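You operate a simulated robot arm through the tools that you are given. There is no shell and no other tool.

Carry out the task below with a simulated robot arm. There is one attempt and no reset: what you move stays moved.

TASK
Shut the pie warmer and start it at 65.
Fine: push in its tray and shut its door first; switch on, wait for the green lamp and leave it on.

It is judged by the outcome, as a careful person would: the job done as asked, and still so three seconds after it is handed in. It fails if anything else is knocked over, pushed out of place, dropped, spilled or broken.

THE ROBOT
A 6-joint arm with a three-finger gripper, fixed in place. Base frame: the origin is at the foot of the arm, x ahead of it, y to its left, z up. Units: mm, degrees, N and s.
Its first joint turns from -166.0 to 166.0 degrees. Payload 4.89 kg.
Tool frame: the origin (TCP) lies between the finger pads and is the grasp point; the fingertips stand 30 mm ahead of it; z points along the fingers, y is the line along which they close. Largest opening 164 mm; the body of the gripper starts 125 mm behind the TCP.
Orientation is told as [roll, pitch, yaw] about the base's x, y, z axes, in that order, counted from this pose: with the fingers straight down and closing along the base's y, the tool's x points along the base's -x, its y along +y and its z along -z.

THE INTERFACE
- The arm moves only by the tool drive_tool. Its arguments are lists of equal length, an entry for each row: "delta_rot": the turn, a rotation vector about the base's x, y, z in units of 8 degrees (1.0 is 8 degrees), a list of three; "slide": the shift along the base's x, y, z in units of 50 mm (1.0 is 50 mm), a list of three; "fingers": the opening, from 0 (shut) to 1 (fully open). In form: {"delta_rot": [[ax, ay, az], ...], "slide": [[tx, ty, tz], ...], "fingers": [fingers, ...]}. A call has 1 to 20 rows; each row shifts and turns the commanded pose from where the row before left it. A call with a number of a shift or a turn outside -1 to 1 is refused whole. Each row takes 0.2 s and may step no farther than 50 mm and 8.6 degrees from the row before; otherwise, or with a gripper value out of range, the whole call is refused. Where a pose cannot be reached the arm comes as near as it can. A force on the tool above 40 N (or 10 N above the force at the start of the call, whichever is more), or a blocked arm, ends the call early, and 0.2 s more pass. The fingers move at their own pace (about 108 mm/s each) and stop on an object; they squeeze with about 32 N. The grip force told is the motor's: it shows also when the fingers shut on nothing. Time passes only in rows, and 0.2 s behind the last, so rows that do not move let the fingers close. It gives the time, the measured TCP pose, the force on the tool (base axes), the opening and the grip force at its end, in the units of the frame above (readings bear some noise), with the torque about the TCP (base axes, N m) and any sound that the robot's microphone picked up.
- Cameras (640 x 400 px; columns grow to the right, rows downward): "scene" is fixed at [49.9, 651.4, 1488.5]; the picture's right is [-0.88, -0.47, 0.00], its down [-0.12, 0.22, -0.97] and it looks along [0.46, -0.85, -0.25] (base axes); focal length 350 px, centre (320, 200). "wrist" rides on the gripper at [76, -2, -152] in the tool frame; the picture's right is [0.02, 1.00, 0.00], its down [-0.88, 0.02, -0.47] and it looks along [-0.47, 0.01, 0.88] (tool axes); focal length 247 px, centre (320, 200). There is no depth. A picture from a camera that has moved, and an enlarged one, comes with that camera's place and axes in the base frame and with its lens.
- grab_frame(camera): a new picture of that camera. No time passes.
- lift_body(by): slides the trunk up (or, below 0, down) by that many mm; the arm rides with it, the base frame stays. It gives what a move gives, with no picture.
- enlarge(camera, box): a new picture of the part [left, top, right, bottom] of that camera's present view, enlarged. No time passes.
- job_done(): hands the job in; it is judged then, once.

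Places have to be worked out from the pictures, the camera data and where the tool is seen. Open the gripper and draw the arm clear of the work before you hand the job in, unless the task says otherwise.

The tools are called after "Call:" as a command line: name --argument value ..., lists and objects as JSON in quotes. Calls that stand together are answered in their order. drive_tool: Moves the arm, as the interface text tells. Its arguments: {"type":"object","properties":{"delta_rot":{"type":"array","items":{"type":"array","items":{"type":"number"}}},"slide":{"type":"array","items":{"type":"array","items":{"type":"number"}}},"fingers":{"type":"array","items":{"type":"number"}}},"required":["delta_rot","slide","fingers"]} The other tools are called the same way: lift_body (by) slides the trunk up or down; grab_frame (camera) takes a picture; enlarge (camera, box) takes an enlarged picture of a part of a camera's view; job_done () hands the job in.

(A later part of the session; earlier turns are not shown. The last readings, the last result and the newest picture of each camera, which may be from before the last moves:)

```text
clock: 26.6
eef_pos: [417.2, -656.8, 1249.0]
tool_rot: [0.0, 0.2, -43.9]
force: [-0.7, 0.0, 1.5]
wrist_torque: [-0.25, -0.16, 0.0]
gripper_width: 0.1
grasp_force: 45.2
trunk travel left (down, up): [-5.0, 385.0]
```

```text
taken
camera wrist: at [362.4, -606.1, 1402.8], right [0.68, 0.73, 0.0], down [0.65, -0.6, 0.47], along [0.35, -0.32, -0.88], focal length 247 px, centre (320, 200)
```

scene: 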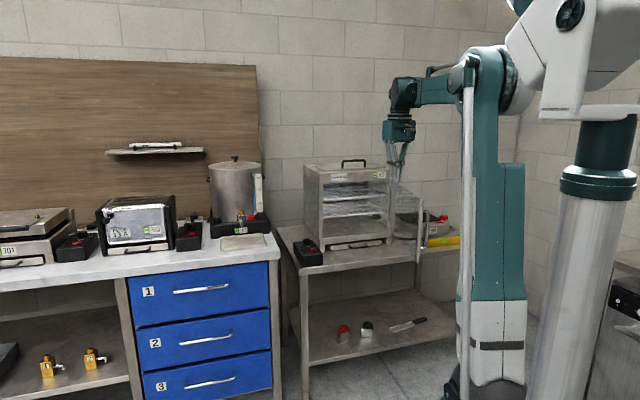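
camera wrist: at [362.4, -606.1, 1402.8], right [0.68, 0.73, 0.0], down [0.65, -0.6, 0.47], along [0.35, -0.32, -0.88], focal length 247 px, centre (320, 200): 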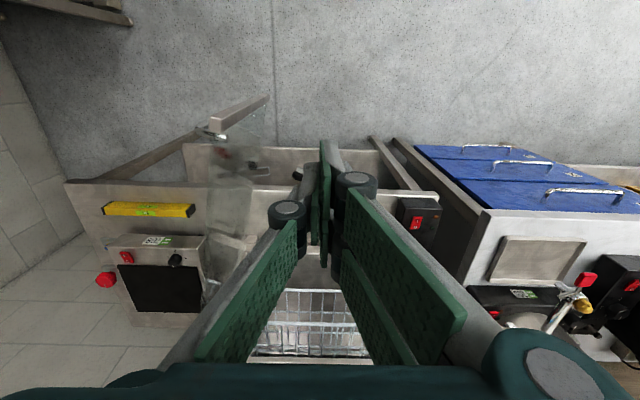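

This top view shows the door clearly. I'll enlarge it to place the free edge and the handle bar accurately.

Call:
enlarge --camera "wrist" --box '[160, 80, 320, 200]'

Call:
enlarge --camera "scene" --box '[370, 150, 470, 270]'

Call:
enlarge --camera "wrist" --box '[380, 180, 460, 260]'

```text
3.33 times, centred on (240, 140) of wrist
camera zoom: at [362.4, -606.1, 1402.8], right [0.68, 0.73, 0.0], down [0.65, -0.6, 0.47], along [0.35, -0.32, -0.88], focal length 823 px, centre (587, 400)
```

zoom: 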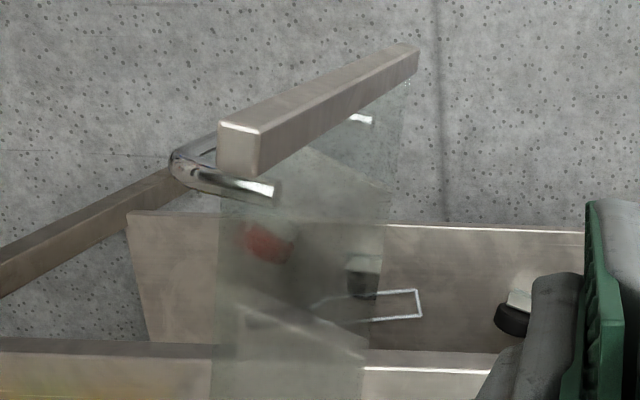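

```text
3.33 times, centred on (420, 210) of scene
camera zoom: at [49.9, 651.4, 1488.5], right [-0.88, -0.47, 0.0], down [-0.12, 0.22, -0.97], along [0.46, -0.85, -0.25], focal length 1166 px, centre (-13, 167)
```

zoom: 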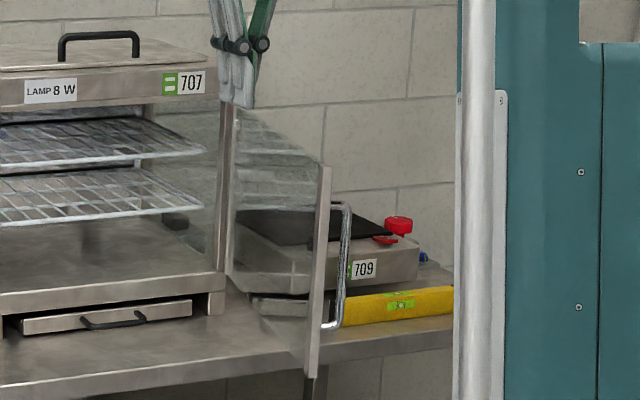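

```text
5.00 times, centred on (420, 220) of wrist
camera zoom: at [362.4, -606.1, 1402.8], right [0.68, 0.73, 0.0], down [0.65, -0.6, 0.47], along [0.35, -0.32, -0.88], focal length 1235 px, centre (-180, 100)
```

zoom: 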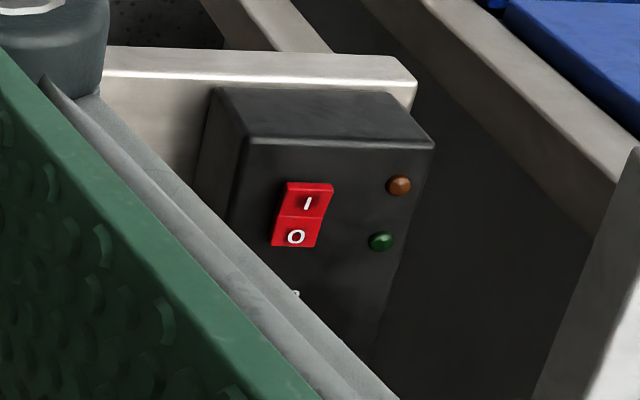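

The free edge sits at about (n 738, t -289, top z≈1139) and the handle bar at about (n 755, t -340). I'll pass over the door to its outer side (t≈-470) and come down beside the upper part of the handle.

Call:
drive_tool --delta_rot '[[0, 0, 0], [0, 0, 0], [0, 0, 0], [0, 0, 0], [0, 0, 0], [0, 0, 0], [0, 0, 0], [0, 0, 0], [0, 0, 0], [0, 0, 0], [0, 0, 0]]' --slide '[[-0.672, -0.695, 0], [-0.672, -0.695, 0], [-0.672, -0.695, 0], [-0.672, -0.695, 0], [-0.672, -0.695, 0], [-0.672, -0.695, 0], [0, 0, -0.78], [0, 0, -0.78], [0, 0, -0.78], [0, 0, -0.78], [0, 0, -0.78]]' --fingers '[0, 0, 0, 0, 0, 0, 0, 0, 0, 0, 0]'

Call:
grab_frame --camera "wrist"

Call:
enlarge --camera "scene" --box '[350, 100, 510, 260]'

```text
clock: 29.0
eef_pos: [215.8, -869.6, 1051.7]
tool_rot: [0.0, 0.1, -44.0]
force: [0.1, 1.2, 0.6]
wrist_torque: [-0.14, 0.01, 0.01]
gripper_width: 0.0
grasp_force: 45.4
trunk travel left (down, up): [-5.0, 385.0]
```

```text
taken
camera wrist: at [159.7, -817.3, 1206.1], right [0.68, 0.73, 0.0], down [0.65, -0.6, 0.47], along [0.35, -0.32, -0.88], focal length 247 px, centre (320, 200)
```

wrist: 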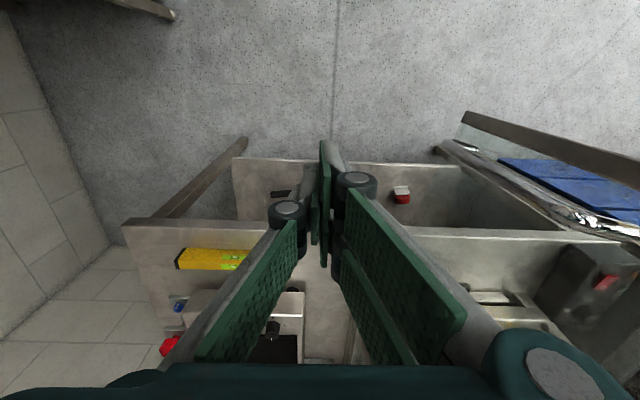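

```text
2.50 times, centred on (430, 180) of scene
camera zoom: at [49.9, 651.4, 1488.5], right [-0.88, -0.47, 0.0], down [-0.12, 0.22, -0.97], along [0.46, -0.85, -0.25], focal length 874 px, centre (45, 250)
```

zoom: 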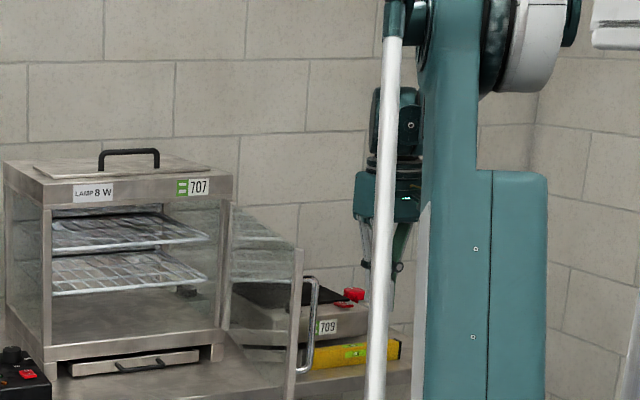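

I'm clear on the outer side at t≈-475. I'll sweep toward +t to meet the handle's outside and start swinging the door.

Call:
drive_tool --delta_rot '[[0, 0, 0], [0, 0, 0], [0, 0, 0], [0, 0, 0], [0, 0, 0], [0, 0, 0], [0, 0, 0], [0, 0, 0], [0, 0, 0], [0, 0, 0], [0, 0, 0], [0, 0, 0]]' --slide '[[0.215, 0.265, 0], [0.215, 0.265, 0], [0.215, 0.265, 0], [0.215, 0.265, 0], [0.215, 0.265, 0], [0.1474, 0.1277, 0], [0.1474, 0.1277, 0], [0.1474, 0.1277, 0], [0.1474, 0.1277, 0], [0.1474, 0.1277, 0], [0.1474, 0.1277, 0], [0.1474, 0.1277, 0]]' --fingers '[0, 0, 0, 0, 0, 0, 0, 0, 0, 0, 0, 0]'

Call:
grab_frame --camera "wrist"

Call:
enlarge --camera "scene" --box '[350, 100, 510, 260]'

```text
clock: 31.6
eef_pos: [321.4, -758.2, 1052.5]
tool_rot: [0.0, 0.2, -44.0]
force: [-0.7, -0.3, -0.1]
wrist_torque: [0.05, 0.0, 0.01]
gripper_width: 0.0
grasp_force: 45.4
trunk travel left (down, up): [-5.0, 385.0]
```

```text
taken
camera wrist: at [265.9, -706.1, 1205.5], right [0.68, 0.73, 0.0], down [0.65, -0.6, 0.47], along [0.35, -0.32, -0.88], focal length 247 px, centre (320, 200)
```

wrist: 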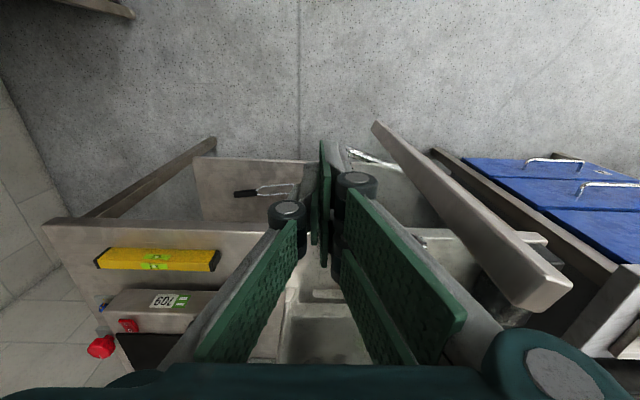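

```text
2.50 times, centred on (430, 180) of scene
camera zoom: at [49.9, 651.4, 1488.5], right [-0.88, -0.47, 0.0], down [-0.12, 0.22, -0.97], along [0.46, -0.85, -0.25], focal length 874 px, centre (45, 250)
```

zoom: 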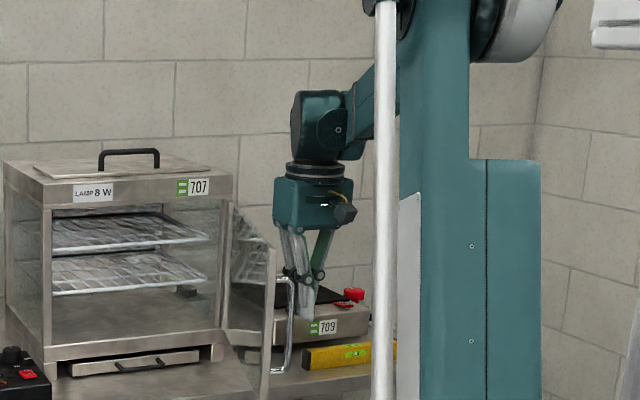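

The door is following, now at about 69°. I'll keep sweeping along its arc.

Call:
drive_tool --delta_rot '[[0, 0, 0], [0, 0, 0], [0, 0, 0], [0, 0, 0], [0, 0, 0], [0, 0, 0], [0, 0, 0], [0, 0, 0], [0, 0, 0], [0, 0, 0], [0, 0, 0], [0, 0, 0], [0, 0, 0], [0, 0, 0]]' --slide '[[0.1683, 0.0917, 0], [0.1683, 0.0917, 0], [0.1683, 0.0917, 0], [0.1683, 0.0917, 0], [0.1683, 0.0917, 0], [0.1683, 0.0917, 0], [0.1683, 0.0917, 0], [0.1769, 0.0594, 0], [0.1769, 0.0594, 0], [0.1769, 0.0594, 0], [0.1769, 0.0594, 0], [0.1769, 0.0594, 0], [0.1769, 0.0594, 0], [0.1769, 0.0594, 0]]' --fingers '[0, 0, 0, 0, 0, 0, 0, 0, 0, 0, 0, 0, 0, 0]'

Call:
grab_frame --camera "wrist"

Call:
enlarge --camera "scene" --box '[350, 100, 510, 260]'

```text
clock: 34.4
eef_pos: [431.2, -710.2, 1051.2]
tool_rot: [0.0, 0.1, -44.0]
force: [2.1, -16.7, 0.8]
wrist_torque: [0.63, 0.03, -0.4]
gripper_width: 0.1
grasp_force: 45.2
trunk travel left (down, up): [-5.0, 385.0]
stopped in row 13: the force on the tool passed its limit at 42 N (the readings are from after the stop); the commanded pose is now the measured one
```

```text
taken
camera wrist: at [376.2, -658.8, 1204.9], right [0.68, 0.73, 0.0], down [0.65, -0.6, 0.47], along [0.35, -0.32, -0.88], focal length 247 px, centre (320, 200)
```

wrist: 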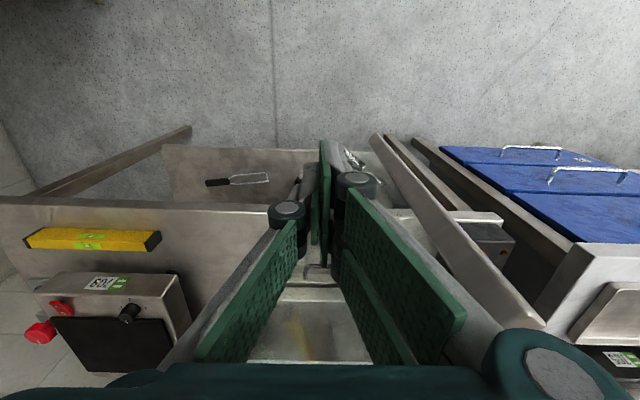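

```text
2.50 times, centred on (430, 180) of scene
camera zoom: at [49.9, 651.4, 1488.5], right [-0.88, -0.47, 0.0], down [-0.12, 0.22, -0.97], along [0.46, -0.85, -0.25], focal length 874 px, centre (45, 250)
```

zoom: 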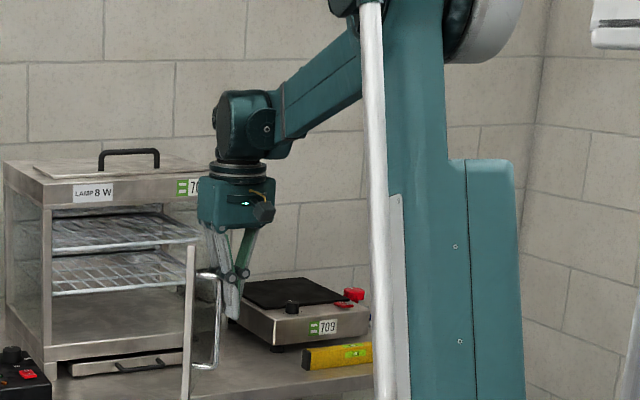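

The bar caught between the paired fingers and tripped the limit, with the door now at about 52°. I'll step off the handle, go up, tilt the tool 45° and finish by pushing the upper door panel from the front, above the handle.

Call:
drive_tool --delta_rot '[[0, 0, 0], [0, 0, 0], [0, 0, 0], [0, 0, 0], [-0.652, -0.674, 0], [-0.652, -0.674, 0], [-0.652, -0.674, 0], [-0.652, -0.674, 0], [-0.652, -0.674, 0], [-0.652, -0.674, 0]]' --slide '[[-0.348, -0.36, 0], [-0.2, -0.2, 0.6], [0, 0, 0.9], [0, 0, 0.9], [0, 0, 0.2], [0, 0, 0], [0, 0, 0], [0, 0, 0], [0, 0, 0], [0, 0, 0]]' --fingers '[0, 0, 0, 0, 0, 0, 0, 0, 0, 0]'

Call:
grab_frame --camera "wrist"

Call:
enlarge --camera "scene" --box '[330, 100, 490, 260]'

```text
clock: 36.6
eef_pos: [404.4, -737.2, 1181.6]
tool_rot: [0.0, -45.0, -44.0]
force: [0.1, -0.8, 0.0]
wrist_torque: [0.03, 0.02, 0.03]
gripper_width: 0.0
grasp_force: 44.9
trunk travel left (down, up): [-5.0, 385.0]
```

```text
taken
camera wrist: at [287.3, -626.6, 1236.4], right [0.68, 0.73, -0.02], down [0.22, -0.19, 0.96], along [0.7, -0.66, -0.29], focal length 247 px, centre (320, 200)
```

wrist: 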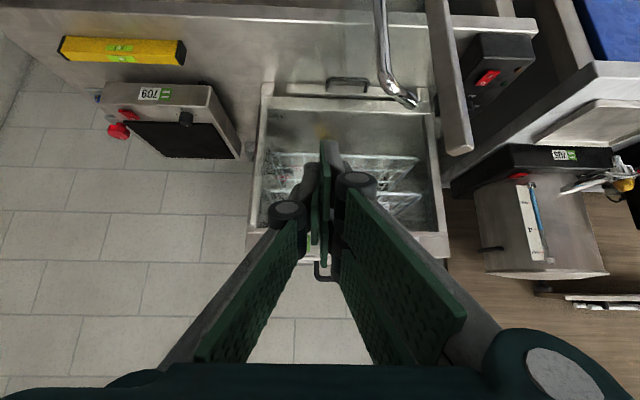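

```text
2.50 times, centred on (410, 180) of scene
camera zoom: at [49.9, 651.4, 1488.5], right [-0.88, -0.47, 0.0], down [-0.12, 0.22, -0.97], along [0.46, -0.85, -0.25], focal length 874 px, centre (95, 250)
```

zoom: 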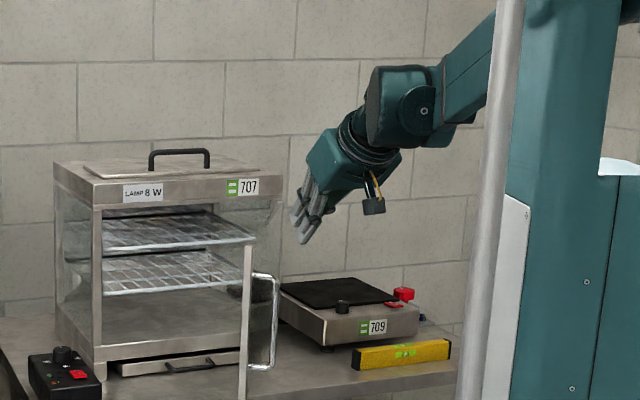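

The door stands at about 53° and the tool is clear. I'll lower to z≈1115 in front of the upper panel and push along the closing arc.

Call:
drive_tool --delta_rot '[[0, 0, 0], [0, 0, 0], [0, 0, 0], [0, 0, 0], [0, 0, 0], [0, 0, 0], [0, 0, 0], [0, 0, 0], [0, 0, 0], [0, 0, 0], [0, 0, 0], [0, 0, 0], [0, 0, 0], [0, 0, 0], [0, 0, 0], [0, 0, 0]]' --slide '[[0.4, -0.23, -0.444], [0.4, -0.23, -0.444], [0.4, -0.23, -0.444], [0.172, -0.139, 0], [0.172, -0.139, 0], [0.1733, 0.0067, 0], [0.1733, 0.0067, 0], [0.1733, 0.0067, 0], [0.1733, 0.0067, 0], [0.1733, 0.0067, 0], [0.1733, 0.0067, 0], [0.1732, -0.028, 0], [0.1732, -0.028, 0], [0.1732, -0.028, 0], [0.1732, -0.028, 0], [0.1732, -0.028, 0]]' --fingers '[0, 0, 0, 0, 0, 0, 0, 0, 0, 0, 0, 0, 0, 0, 0, 0]'

Call:
grab_frame --camera "wrist"

Call:
enlarge --camera "scene" --box '[290, 130, 450, 270]'

```text
clock: 40.0
eef_pos: [577.3, -790.3, 1115.2]
tool_rot: [-0.1, -45.0, -44.0]
force: [-0.8, 0.0, 0.8]
wrist_torque: [0.02, -0.04, -0.01]
gripper_width: 0.0
grasp_force: 44.9
trunk travel left (down, up): [-5.0, 385.0]
```

```text
taken
camera wrist: at [460.9, -679.5, 1170.2], right [0.68, 0.73, -0.02], down [0.22, -0.19, 0.96], along [0.7, -0.66, -0.29], focal length 247 px, centre (320, 200)
```

wrist: 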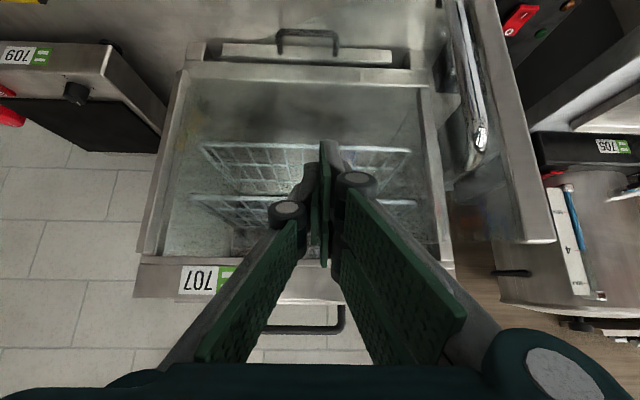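

```text
2.86 times, centred on (370, 200) of scene
camera zoom: at [49.9, 651.4, 1488.5], right [-0.88, -0.47, 0.0], down [-0.12, 0.22, -0.97], along [0.46, -0.85, -0.25], focal length 999 px, centre (177, 200)
```

zoom: 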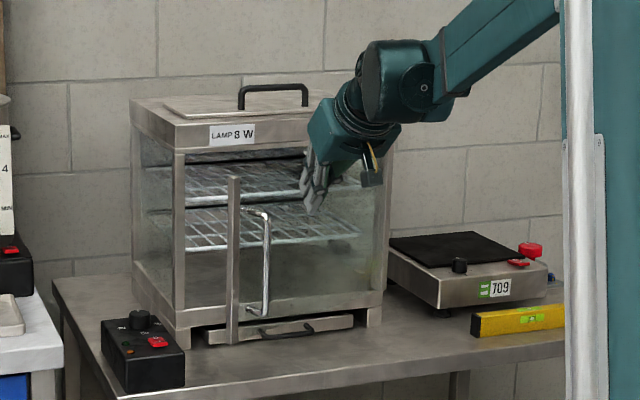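

The door is following nicely, now about 25° from closed. I'll continue the arc to the end with gentle steps.

Call:
drive_tool --delta_rot '[[0, 0, 0], [0, 0, 0], [0, 0, 0], [0, 0, 0], [0, 0, 0], [0, 0, 0], [0, 0, 0], [0, 0, 0], [0, 0, 0], [0, 0, 0], [0, 0, 0], [0, 0, 0], [0, 0, 0], [0, 0, 0], [0, 0, 0]]' --slide '[[0.1652, -0.0568, 0], [0.1652, -0.0568, 0], [0.1652, -0.0568, 0], [0.1652, -0.0568, 0], [0.1652, -0.0568, 0], [0.1528, -0.0864, 0], [0.1528, -0.0864, 0], [0.1528, -0.0864, 0], [0.1528, -0.0864, 0], [0.1528, -0.0864, 0], [0.1348, -0.108, 0], [0.1348, -0.108, 0], [0.1348, -0.108, 0], [0.1348, -0.108, 0], [0.1348, -0.108, 0]]' --fingers '[0, 0, 0, 0, 0, 0, 0, 0, 0, 0, 0, 0, 0, 0, 0]'

Call:
grab_frame --camera "wrist"

Call:
enlarge --camera "scene" --box '[290, 130, 450, 270]'

```text
clock: 43.0
eef_pos: [678.4, -842.9, 1115.0]
tool_rot: [-0.1, -44.8, -44.0]
force: [-13.9, 14.6, 7.4]
wrist_torque: [-0.16, -0.3, 0.1]
gripper_width: 0.0
grasp_force: 45.2
trunk travel left (down, up): [-5.0, 385.0]
stopped in row 14: the force on the tool passed its limit at 56 N (the readings are from after the stop); the commanded pose is now the measured one
```

```text
taken
camera wrist: at [561.4, -732.5, 1170.5], right [0.68, 0.73, -0.02], down [0.22, -0.19, 0.96], along [0.69, -0.66, -0.29], focal length 247 px, centre (320, 200)
```

wrist: 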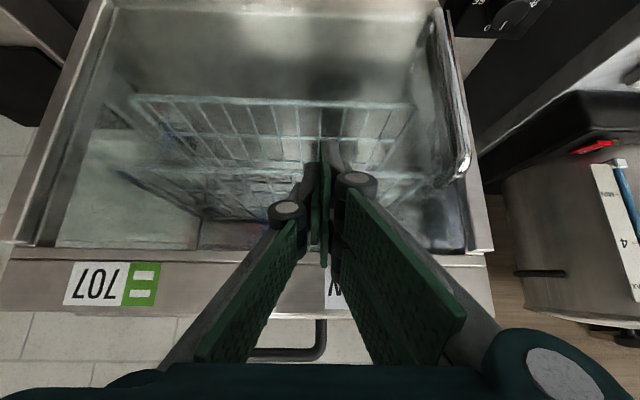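

```text
2.86 times, centred on (370, 200) of scene
camera zoom: at [49.9, 651.4, 1488.5], right [-0.88, -0.47, 0.0], down [-0.12, 0.22, -0.97], along [0.46, -0.85, -0.25], focal length 999 px, centre (177, 200)
```

zoom: 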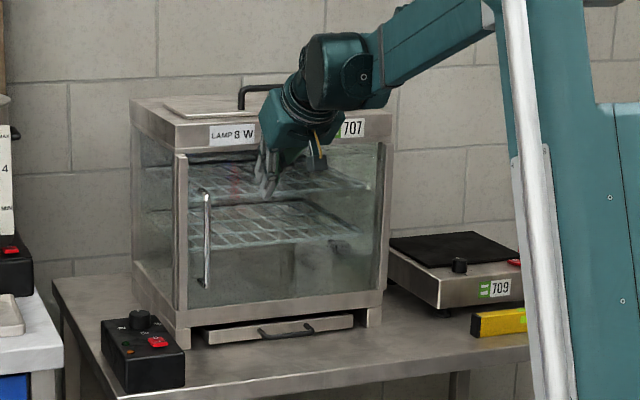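

The door met resistance at TCP n≈1074 and looks shut. I'll zoom in along the free edge for any remaining gap.

Call:
enlarge --camera "scene" --box '[320, 175, 380, 255]'

Call:
enlarge --camera "wrist" --box '[400, 0, 560, 280]'

Call:
enlarge --camera "scene" --box '[325, 225, 365, 255]'

```text
5.00 times, centred on (350, 215) of scene
camera zoom: at [49.9, 651.4, 1488.5], right [-0.88, -0.47, 0.0], down [-0.12, 0.22, -0.97], along [0.46, -0.85, -0.25], focal length 1748 px, centre (170, 125)
```

zoom: 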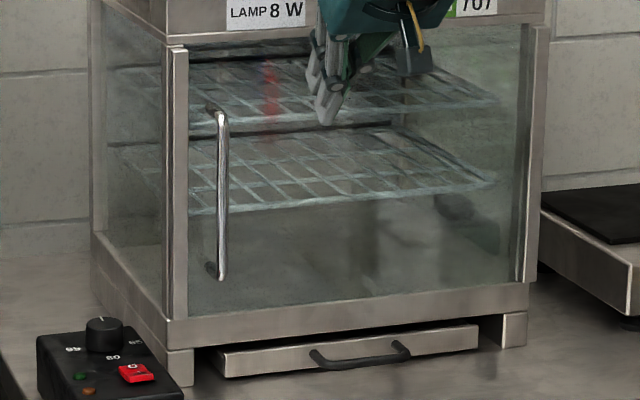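

```text
1.43 times, centred on (480, 140) of wrist
camera zoom: at [561.4, -732.5, 1170.5], right [0.68, 0.73, -0.02], down [0.22, -0.19, 0.96], along [0.69, -0.66, -0.29], focal length 353 px, centre (91, 286)
```

zoom: 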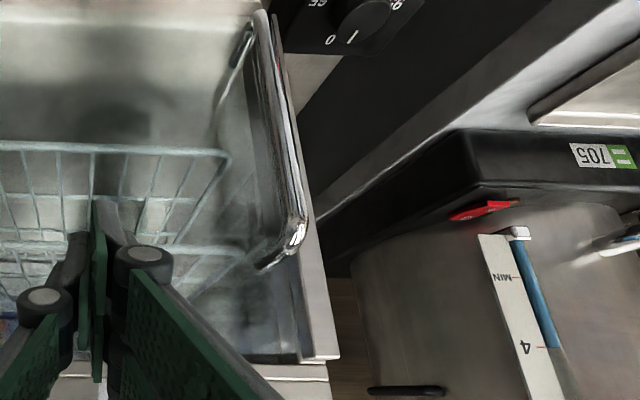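

```text
13.33 times, centred on (345, 240) of scene
camera zoom: at [49.9, 651.4, 1488.5], right [-0.88, -0.47, 0.0], down [-0.12, 0.22, -0.97], along [0.46, -0.85, -0.25], focal length 4662 px, centre (-13, -333)
```

zoom: 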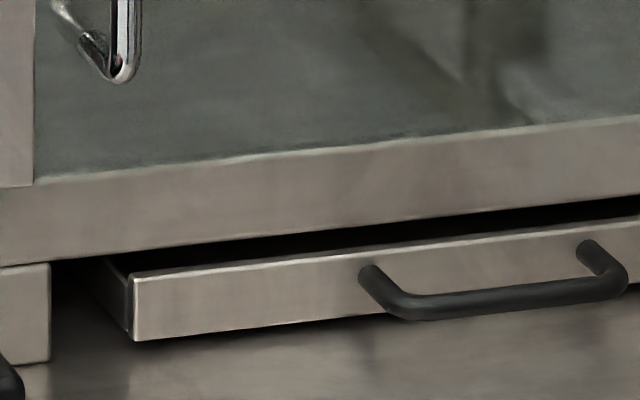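

The door appears seated against the frame and the tray front is level with the legs. The knob is also in view with a "0" beside its mark, so I'll zoom on it, then press the door once more near its free edge to be sure it's shut.

Call:
enlarge --camera "wrist" --box '[450, 0, 560, 50]'

Call:
enlarge --camera "scene" --box '[335, 155, 360, 190]'

Call:
enlarge --camera "scene" --box '[330, 215, 360, 245]'

```text
5.82 times, centred on (505, 25) of wrist
camera zoom: at [561.4, -732.5, 1170.5], right [0.68, 0.73, -0.02], down [0.22, -0.19, 0.96], along [0.69, -0.66, -0.29], focal length 1437 px, centre (-756, 1218)
```

zoom: 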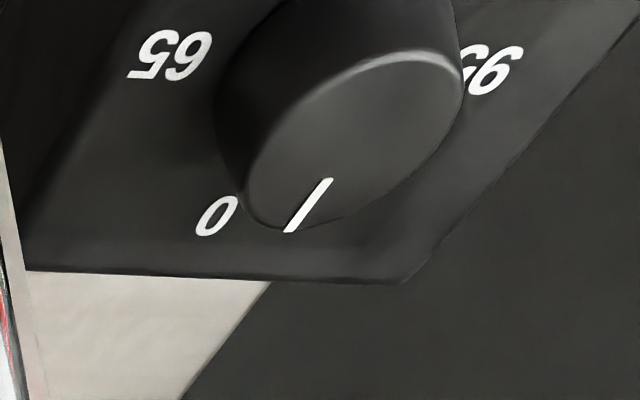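

```text
11.43 times, centred on (348, 172) of scene
camera zoom: at [49.9, 651.4, 1488.5], right [-0.88, -0.47, 0.0], down [-0.12, 0.22, -0.97], along [0.46, -0.85, -0.25], focal length 3996 px, centre (6, 514)
```

zoom: 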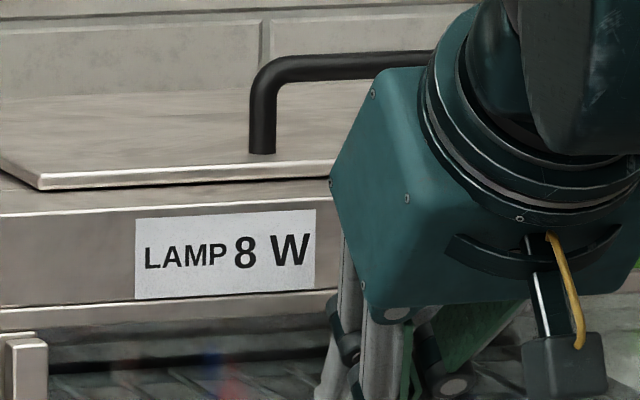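

```text
13.33 times, centred on (345, 230) of scene
camera zoom: at [49.9, 651.4, 1488.5], right [-0.88, -0.47, 0.0], down [-0.12, 0.22, -0.97], along [0.46, -0.85, -0.25], focal length 4662 px, centre (-13, -200)
```

zoom: 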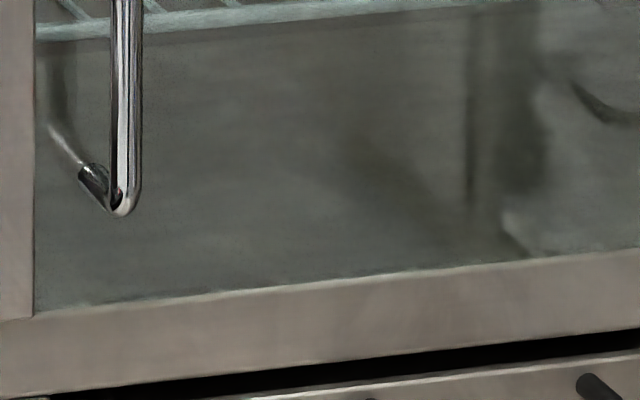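

The knob's ring reads 0 at the back, 65 on the right, 80 at the front and 95 on the left. Its mark points at 0, so it needs a quarter turn clockwise. First I'll press the door at its handle bar, near the free edge, to confirm it's shut.

Call:
drive_tool --delta_rot '[[0, 0, 0], [0, 0, 0], [0, 0, 0], [0, 0, 0], [0, 0, 0], [0, 0, 0], [0, 0, 0], [0, 0, 0], [0, 0, 0], [0, 0, 0], [0, 0, 0], [0, 0, 0], [0, 0, 0]]' --slide '[[-0.4314, 0.417, 0], [-0.4314, 0.417, 0], [0.3545, 0.3667, -0.55], [0.3545, 0.3667, -0.55], [0.3545, 0.3667, -0.55], [0.3545, 0.3667, -0.55], [0.144, -0.139, 0], [0.0719, -0.0695, 0], [0.0719, -0.0695, 0], [0.0719, -0.0695, 0], [0.0719, -0.0695, 0], [0.0719, -0.0695, 0], [0.0719, -0.0695, 0]]' --fingers '[0, 0, 0, 0, 0, 0, 0, 0, 0, 0, 0, 0, 0]'

Call:
grab_frame --camera "wrist"

Call:
enlarge --camera "scene" --box '[290, 140, 420, 270]'

```text
clock: 45.0
eef_pos: [720.4, -741.6, 1002.2]
tool_rot: [-0.1, -44.4, -43.9]
force: [-14.2, 14.9, 7.4]
wrist_torque: [-0.18, -0.22, 0.13]
gripper_width: 0.0
grasp_force: 45.1
trunk travel left (down, up): [-5.0, 385.0]
stopped in row 10: the force on the tool passed its limit at 51 N (the readings are from after the stop); the commanded pose is now the measured one
```

```text
taken
camera wrist: at [602.6, -630.0, 1059.3], right [0.68, 0.73, -0.02], down [0.23, -0.19, 0.95], along [0.69, -0.66, -0.3], focal length 247 px, centre (320, 200)
```

wrist: 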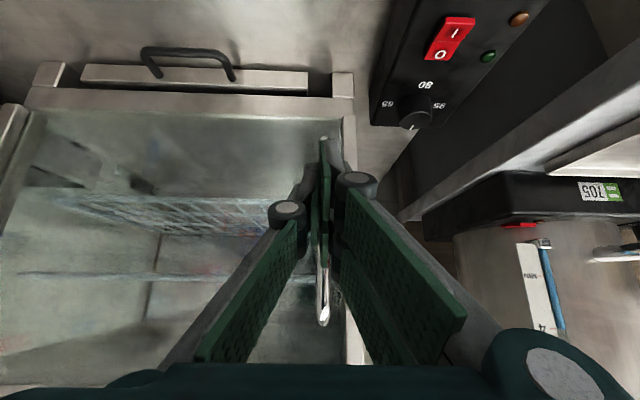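

```text
3.08 times, centred on (355, 205) of scene
camera zoom: at [49.9, 651.4, 1488.5], right [-0.88, -0.47, 0.0], down [-0.12, 0.22, -0.97], along [0.46, -0.85, -0.25], focal length 1076 px, centre (212, 185)
```

zoom: 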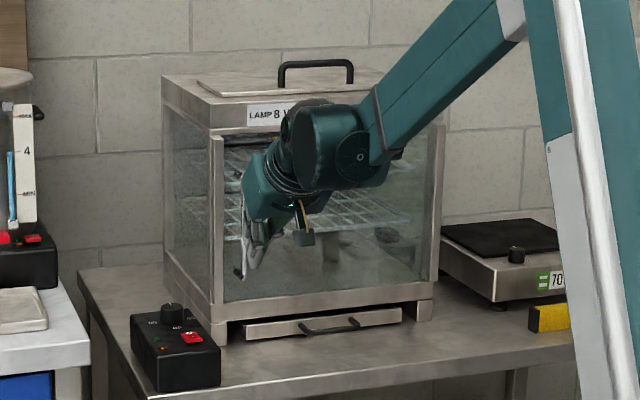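

The handle held firm at a position parallel with the earlier panel contact, so the door is shut. Now I'll back off, move over in front of the control box, ease the tilt to 37° and open the fingers for the knob.

Call:
drive_tool --delta_rot '[[0, 0, 0], [0, 0, 0], [0, 0, 0], [0, 0, 0], [0, 0, 0], [0.643, 0.665, 0], [0, 0, 0]]' --slide '[[-0.36, 0.3475, 0], [-0.36, 0.3475, 0], [0.537, 0.556, 0], [0.537, 0.556, 0], [0.537, 0.556, 0], [0, 0, 0], [0.2, -0.193, 0]]' --fingers '[0, 0, 0.2, 0.5, 0.5, 0.5, 0.5]'

Call:
grab_frame --camera "wrist"

Call:
enlarge --camera "scene" --box '[280, 150, 400, 280]'

```text
clock: 46.6
eef_pos: [776.5, -634.2, 1003.0]
tool_rot: [-0.1, -37.0, -44.0]
force: [0.5, 1.0, 1.2]
wrist_torque: [-0.02, -0.04, 0.0]
gripper_width: 82.2
grasp_force: 0.0
trunk travel left (down, up): [-5.0, 385.0]
```

```text
taken
camera wrist: at [665.6, -529.5, 1079.1], right [0.68, 0.73, -0.01], down [0.31, -0.28, 0.91], along [0.66, -0.62, -0.42], focal length 247 px, centre (320, 200)
```

wrist: 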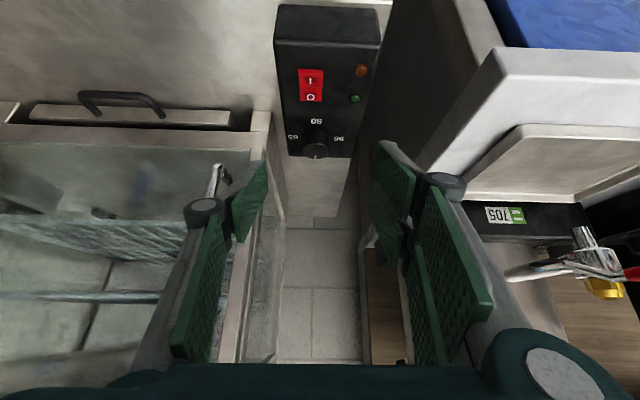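

```text
3.08 times, centred on (340, 215) of scene
camera zoom: at [49.9, 651.4, 1488.5], right [-0.88, -0.47, 0.0], down [-0.12, 0.22, -0.97], along [0.46, -0.85, -0.25], focal length 1076 px, centre (258, 154)
```

zoom: 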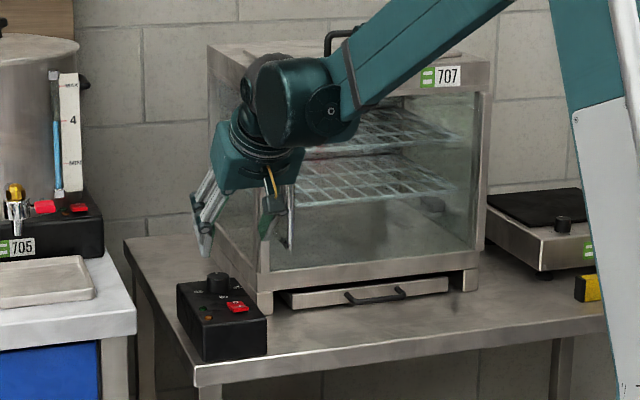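

Good view of the control box from above and in front. I'll enlarge the knob to get its offset from the tool's center plane.

Call:
enlarge --camera "wrist" --box '[270, 50, 390, 170]'

Call:
enlarge --camera "scene" --box '[295, 235, 330, 270]'

```text
3.33 times, centred on (330, 110) of wrist
camera zoom: at [665.6, -529.5, 1079.1], right [0.68, 0.73, -0.01], down [0.31, -0.28, 0.91], along [0.66, -0.62, -0.42], focal length 823 px, centre (287, 500)
```

zoom: 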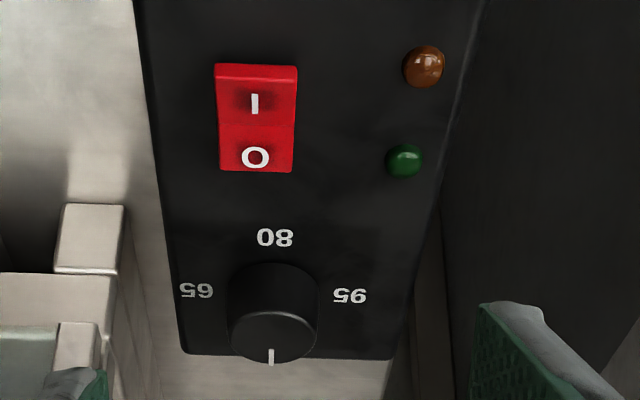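

```text
11.43 times, centred on (312, 252) of scene
camera zoom: at [49.9, 651.4, 1488.5], right [-0.88, -0.47, 0.0], down [-0.12, 0.22, -0.97], along [0.46, -0.85, -0.25], focal length 3996 px, centre (406, -400)
```

zoom: 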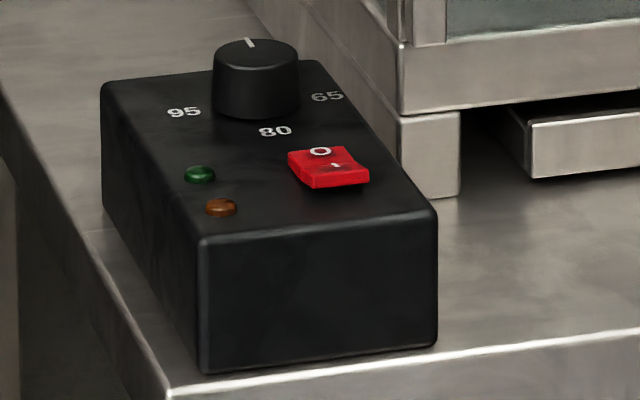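

In tool terms the knob sits about 6 mm toward the door side of the tool plane. I'll move closer above it, staying above the knob top (≈877), and measure again.

Call:
drive_tool --delta_rot '[[0, 0, 0], [0, 0, 0], [0, 0, 0], [0, 0, 0], [0, 0, 0]]' --slide '[[0.245, -0.3278, -0.26], [0.2588, -0.2502, -0.26], [0.2588, -0.2502, -0.26], [0.2588, -0.2502, -0.26], [0.2588, -0.2502, -0.26]]' --fingers '[0.4, 0.4, 0.4, 0.4, 0.4]'

Call:
grab_frame --camera "wrist"

Call:
enlarge --camera "scene" --box '[280, 200, 360, 280]'

```text
clock: 47.8
eef_pos: [840.1, -700.6, 937.8]
tool_rot: [0.0, -37.0, -43.9]
force: [-1.3, 1.5, 1.3]
wrist_torque: [0.0, -0.04, -0.01]
gripper_width: 65.5
grasp_force: 0.0
trunk travel left (down, up): [-5.0, 385.0]
```

```text
taken
camera wrist: at [728.5, -596.4, 1013.5], right [0.68, 0.73, -0.01], down [0.31, -0.28, 0.91], along [0.66, -0.62, -0.42], focal length 247 px, centre (320, 200)
```

wrist: 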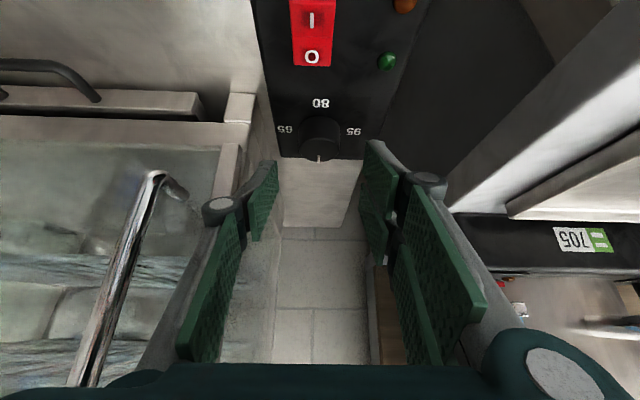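

```text
5.00 times, centred on (320, 240) of scene
camera zoom: at [49.9, 651.4, 1488.5], right [-0.88, -0.47, 0.0], down [-0.12, 0.22, -0.97], along [0.46, -0.85, -0.25], focal length 1748 px, centre (320, 0)
```

zoom: 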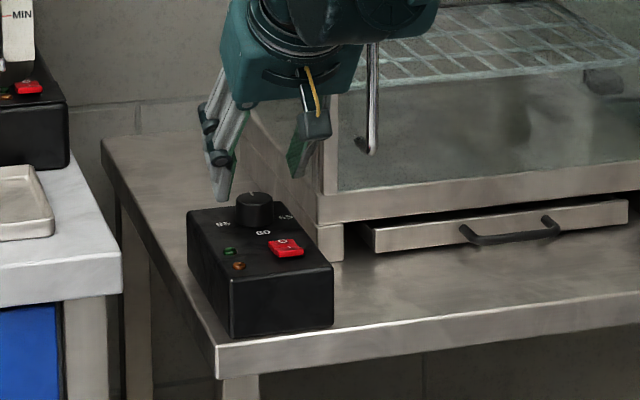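

Now closer; I'll enlarge to measure the knob against the tool plane and the fingertips.

Call:
enlarge --camera "wrist" --box '[240, 80, 420, 260]'

```text
2.22 times, centred on (330, 170) of wrist
camera zoom: at [728.5, -596.4, 1013.5], right [0.68, 0.73, -0.01], down [0.31, -0.28, 0.91], along [0.66, -0.62, -0.42], focal length 549 px, centre (298, 267)
```

zoom: 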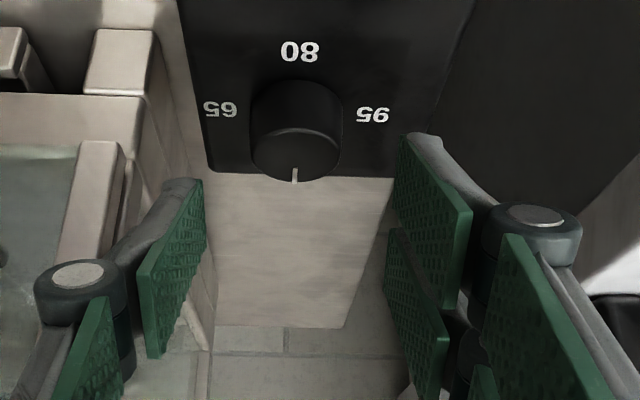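

The model checks out: the knob is within ~1 mm of the tool plane, at n≈1122, t≈79, and the fingers are 65 mm apart. I'll shift forward 21 mm and descend carefully around the knob.

Call:
drive_tool --delta_rot '[[0, 0, 0], [0, 0, 0], [0, 0, 0], [0, 0, 0], [0, 0, 0]]' --slide '[[0.286, -0.308, 0], [0, 0, -0.2], [0, 0, -0.2], [0, 0, -0.2], [0, 0, -0.1]]' --fingers '[0.4, 0.4, 0.4, 0.4, 0.4]'

Call:
enlarge --camera "wrist" --box '[240, 80, 420, 260]'

Call:
enlarge --camera "scene" --box '[290, 220, 340, 260]'

```text
clock: 49.0
eef_pos: [852.3, -716.1, 901.0]
tool_rot: [0.0, -37.1, -44.0]
force: [0.0, -0.6, 0.6]
wrist_torque: [-0.01, 0.03, 0.0]
gripper_width: 65.5
grasp_force: 0.0
trunk travel left (down, up): [-5.0, 385.0]
```

```text
2.22 times, centred on (330, 170) of wrist
camera zoom: at [742.2, -611.0, 979.1], right [0.68, 0.73, -0.01], down [0.31, -0.28, 0.91], along [0.66, -0.62, -0.42], focal length 549 px, centre (298, 267)
```

zoom: 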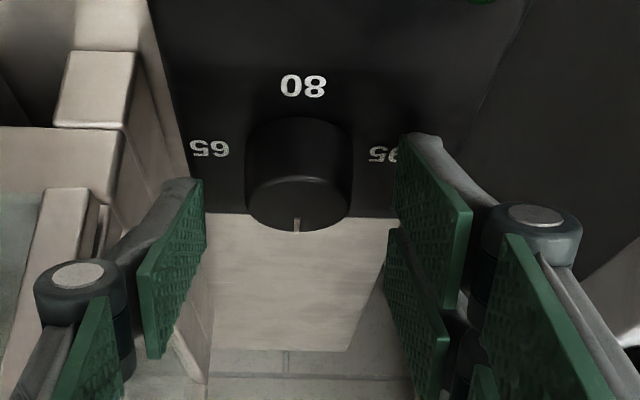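

```text
10.00 times, centred on (315, 240) of scene
camera zoom: at [49.9, 651.4, 1488.5], right [-0.88, -0.47, 0.0], down [-0.12, 0.22, -0.97], along [0.46, -0.85, -0.25], focal length 3497 px, centre (370, -200)
```

zoom: 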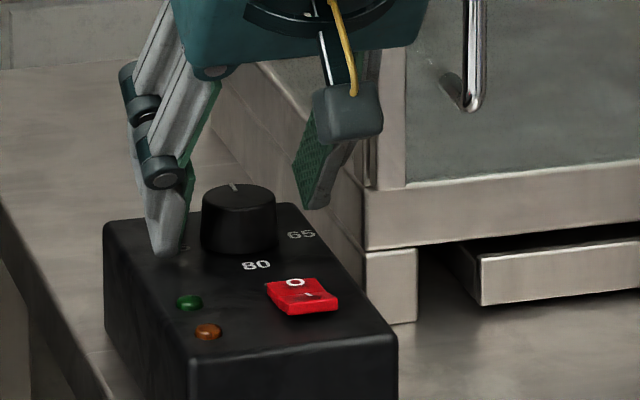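

The knob is centered between the fingers and only a few millimetres of overlap are missing. I'll lower 4.5 mm more and close on it.

Call:
drive_tool --delta_rot '[[0, 0, 0], [0, 0, 0], [0, 0, 0], [0, 0, 0], [0, 0, 0]]' --slide '[[0, 0, -0.05], [0, 0, -0.04], [0, 0, 0], [0, 0, 0], [0, 0, 0]]' --fingers '[0.4, 0.4, 0.25, 0.18, 0.18]'

Call:
enlarge --camera "wrist" --box '[240, 80, 420, 260]'

Call:
enlarge --camera "scene" --box '[290, 220, 340, 260]'

```text
clock: 49.7
eef_pos: [857.1, -711.6, 901.6]
tool_rot: [0.3, -37.3, -44.0]
force: [3.4, 9.2, 24.1]
wrist_torque: [0.92, -0.47, 0.03]
gripper_width: 48.2
grasp_force: 8.4
trunk travel left (down, up): [-5.0, 385.0]
stopped in row 3: the force on the tool passed its limit at 52 N (the readings are from after the stop); the commanded pose is now the measured one
```

```text
2.22 times, centred on (330, 170) of wrist
camera zoom: at [745.0, -607.3, 977.5], right [0.68, 0.73, -0.01], down [0.31, -0.28, 0.91], along [0.66, -0.62, -0.41], focal length 549 px, centre (298, 267)
```

zoom: 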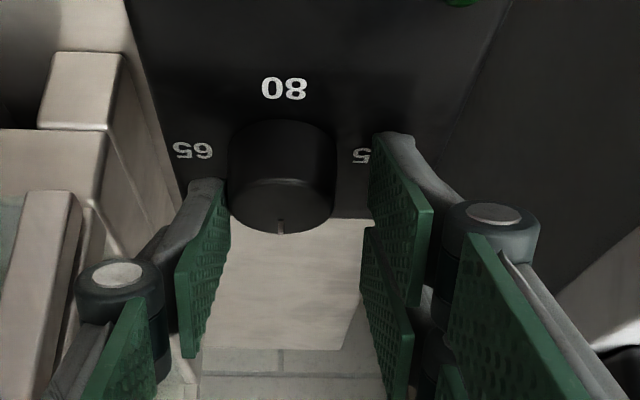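

```text
10.00 times, centred on (315, 240) of scene
camera zoom: at [49.9, 651.4, 1488.5], right [-0.88, -0.47, 0.0], down [-0.12, 0.22, -0.97], along [0.46, -0.85, -0.25], focal length 3497 px, centre (370, -200)
```

zoom: 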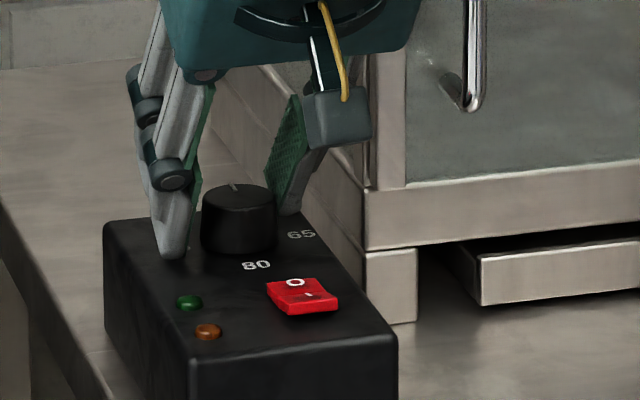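

A fingertip touched the box top while closing and pushed the arm aside by 6 mm, so the tips reach a bit lower than I figured. I'll rise 6 mm, re-center sideways by -6 mm and check before closing again.

Call:
drive_tool --delta_rot '[[0, 0, 0], [0, 0, 0], [0, 0, 0], [0, 0, 0]]' --slide '[[0, 0, 0.12], [0, 0, 0.06], [-0.0834, -0.0863, 0], [0, 0, 0]]' --fingers '[0.32, 0.32, 0.32, 0.32]'

Call:
enlarge --camera "wrist" --box '[240, 80, 420, 260]'

Call:
enlarge --camera "scene" --box '[290, 220, 340, 260]'

```text
clock: 50.7
eef_pos: [852.8, -717.6, 907.9]
tool_rot: [0.1, -37.3, -44.0]
force: [-0.2, 0.6, 0.1]
wrist_torque: [0.01, 0.0, -0.04]
gripper_width: 52.2
grasp_force: 0.1
trunk travel left (down, up): [-5.0, 385.0]
```

```text
2.22 times, centred on (330, 170) of wrist
camera zoom: at [741.0, -612.9, 984.0], right [0.68, 0.73, -0.01], down [0.31, -0.28, 0.91], along [0.66, -0.62, -0.42], focal length 549 px, centre (298, 267)
```

zoom: 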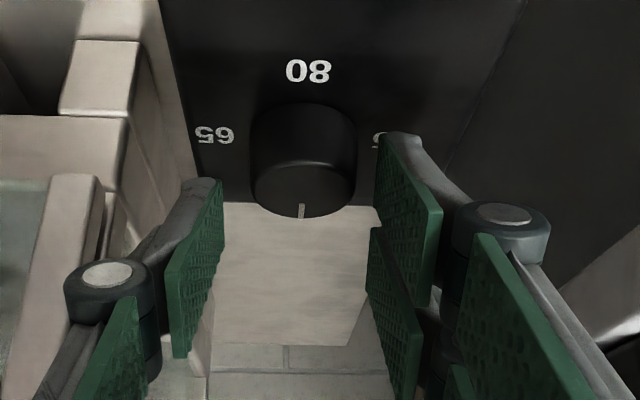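

```text
10.00 times, centred on (315, 240) of scene
camera zoom: at [49.9, 651.4, 1488.5], right [-0.88, -0.47, 0.0], down [-0.12, 0.22, -0.97], along [0.46, -0.85, -0.25], focal length 3497 px, centre (370, -200)
```

zoom: 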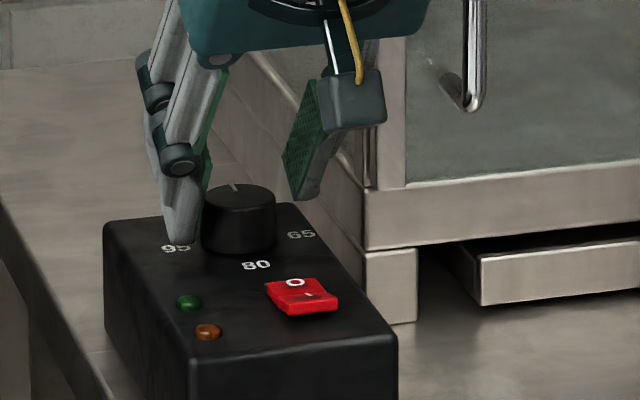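

The knob is now ~1 mm off-center and its top is about 877. I'll nudge +1.3 mm, pre-close to ~45 mm so the fingertips barely move at the end, then lower gently to z≈902.5.

Call:
drive_tool --delta_rot '[[0, 0, 0], [0, 0, 0], [0, 0, 0], [0, 0, 0]]' --slide '[[0.018, 0.0187, 0], [0, 0, 0], [0, 0, -0.06], [0, 0, -0.05]]' --fingers '[0.28, 0.28, 0.28, 0.28]'

Call:
enlarge --camera "wrist" --box '[240, 80, 420, 260]'

Call:
enlarge --camera "scene" --box '[290, 220, 340, 260]'

```text
clock: 51.7
eef_pos: [852.4, -717.4, 903.7]
tool_rot: [0.2, -37.2, -44.1]
force: [-0.2, 0.8, -0.9]
wrist_torque: [-0.02, 0.02, -0.02]
gripper_width: 46.1
grasp_force: 0.0
trunk travel left (down, up): [-5.0, 385.0]
```

```text
2.22 times, centred on (330, 170) of wrist
camera zoom: at [741.6, -612.7, 978.8], right [0.68, 0.73, -0.01], down [0.31, -0.28, 0.91], along [0.66, -0.62, -0.42], focal length 549 px, centre (298, 267)
```

zoom: 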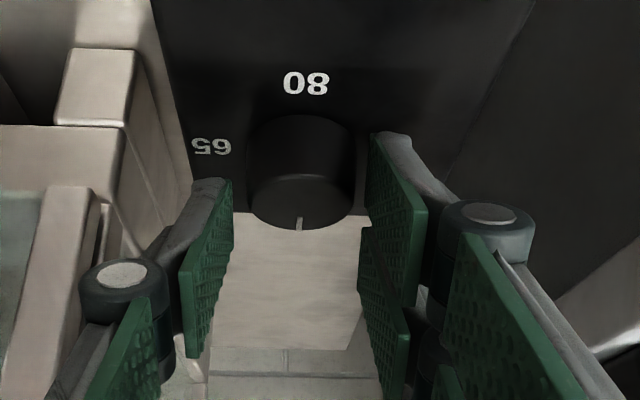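

```text
10.00 times, centred on (315, 240) of scene
camera zoom: at [49.9, 651.4, 1488.5], right [-0.88, -0.47, 0.0], down [-0.12, 0.22, -0.97], along [0.46, -0.85, -0.25], focal length 3497 px, centre (370, -200)
```

zoom: 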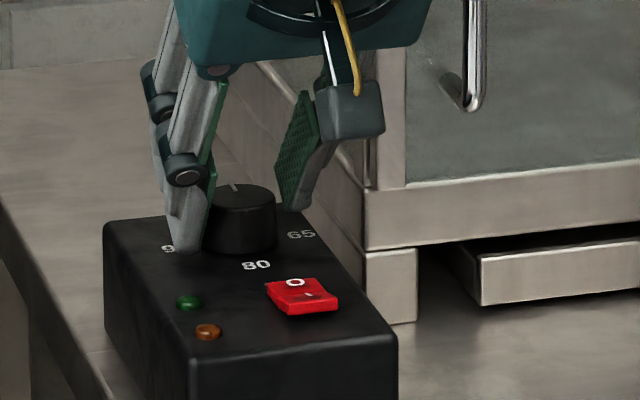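

There's still a small gap to the box top and several millimetres of overlap on the knob. I'll lower 1.5 mm and close on it.

Call:
drive_tool --delta_rot '[[0, 0, 0], [0, 0, 0], [0, 0, 0], [0, 0, 0]]' --slide '[[0, 0, -0.03], [0, 0, 0], [0, 0, 0], [0, 0, 0]]' --fingers '[0.28, 0.24, 0.15, 0.05]'

Call:
enlarge --camera "wrist" --box '[240, 80, 420, 260]'

Call:
enlarge --camera "scene" --box '[290, 220, 340, 260]'

```text
clock: 52.7
eef_pos: [853.7, -716.4, 902.9]
tool_rot: [0.3, -37.2, -44.0]
force: [7.0, 4.8, 6.9]
wrist_torque: [0.19, -0.28, 0.0]
gripper_width: 36.1
grasp_force: 45.1
trunk travel left (down, up): [-5.0, 385.0]
```

```text
2.22 times, centred on (330, 170) of wrist
camera zoom: at [741.7, -611.7, 977.9], right [0.68, 0.73, -0.01], down [0.31, -0.28, 0.91], along [0.66, -0.62, -0.42], focal length 549 px, centre (298, 267)
```

zoom: 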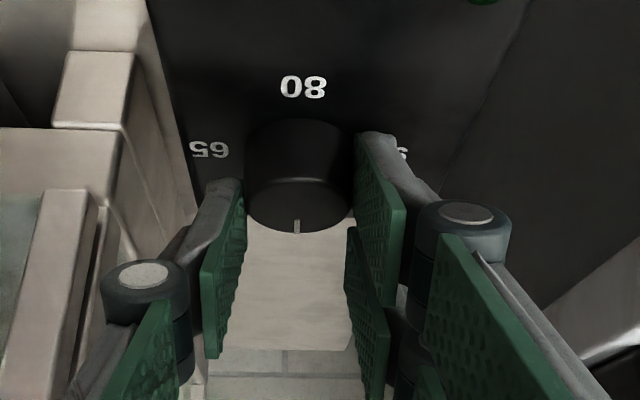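

```text
10.00 times, centred on (315, 240) of scene
camera zoom: at [49.9, 651.4, 1488.5], right [-0.88, -0.47, 0.0], down [-0.12, 0.22, -0.97], along [0.46, -0.85, -0.25], focal length 3497 px, centre (370, -200)
```

zoom: 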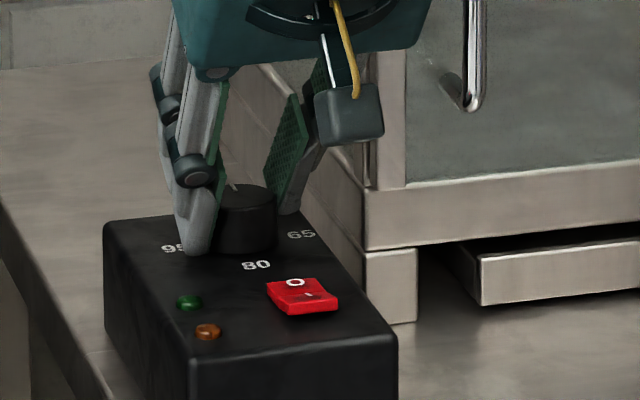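

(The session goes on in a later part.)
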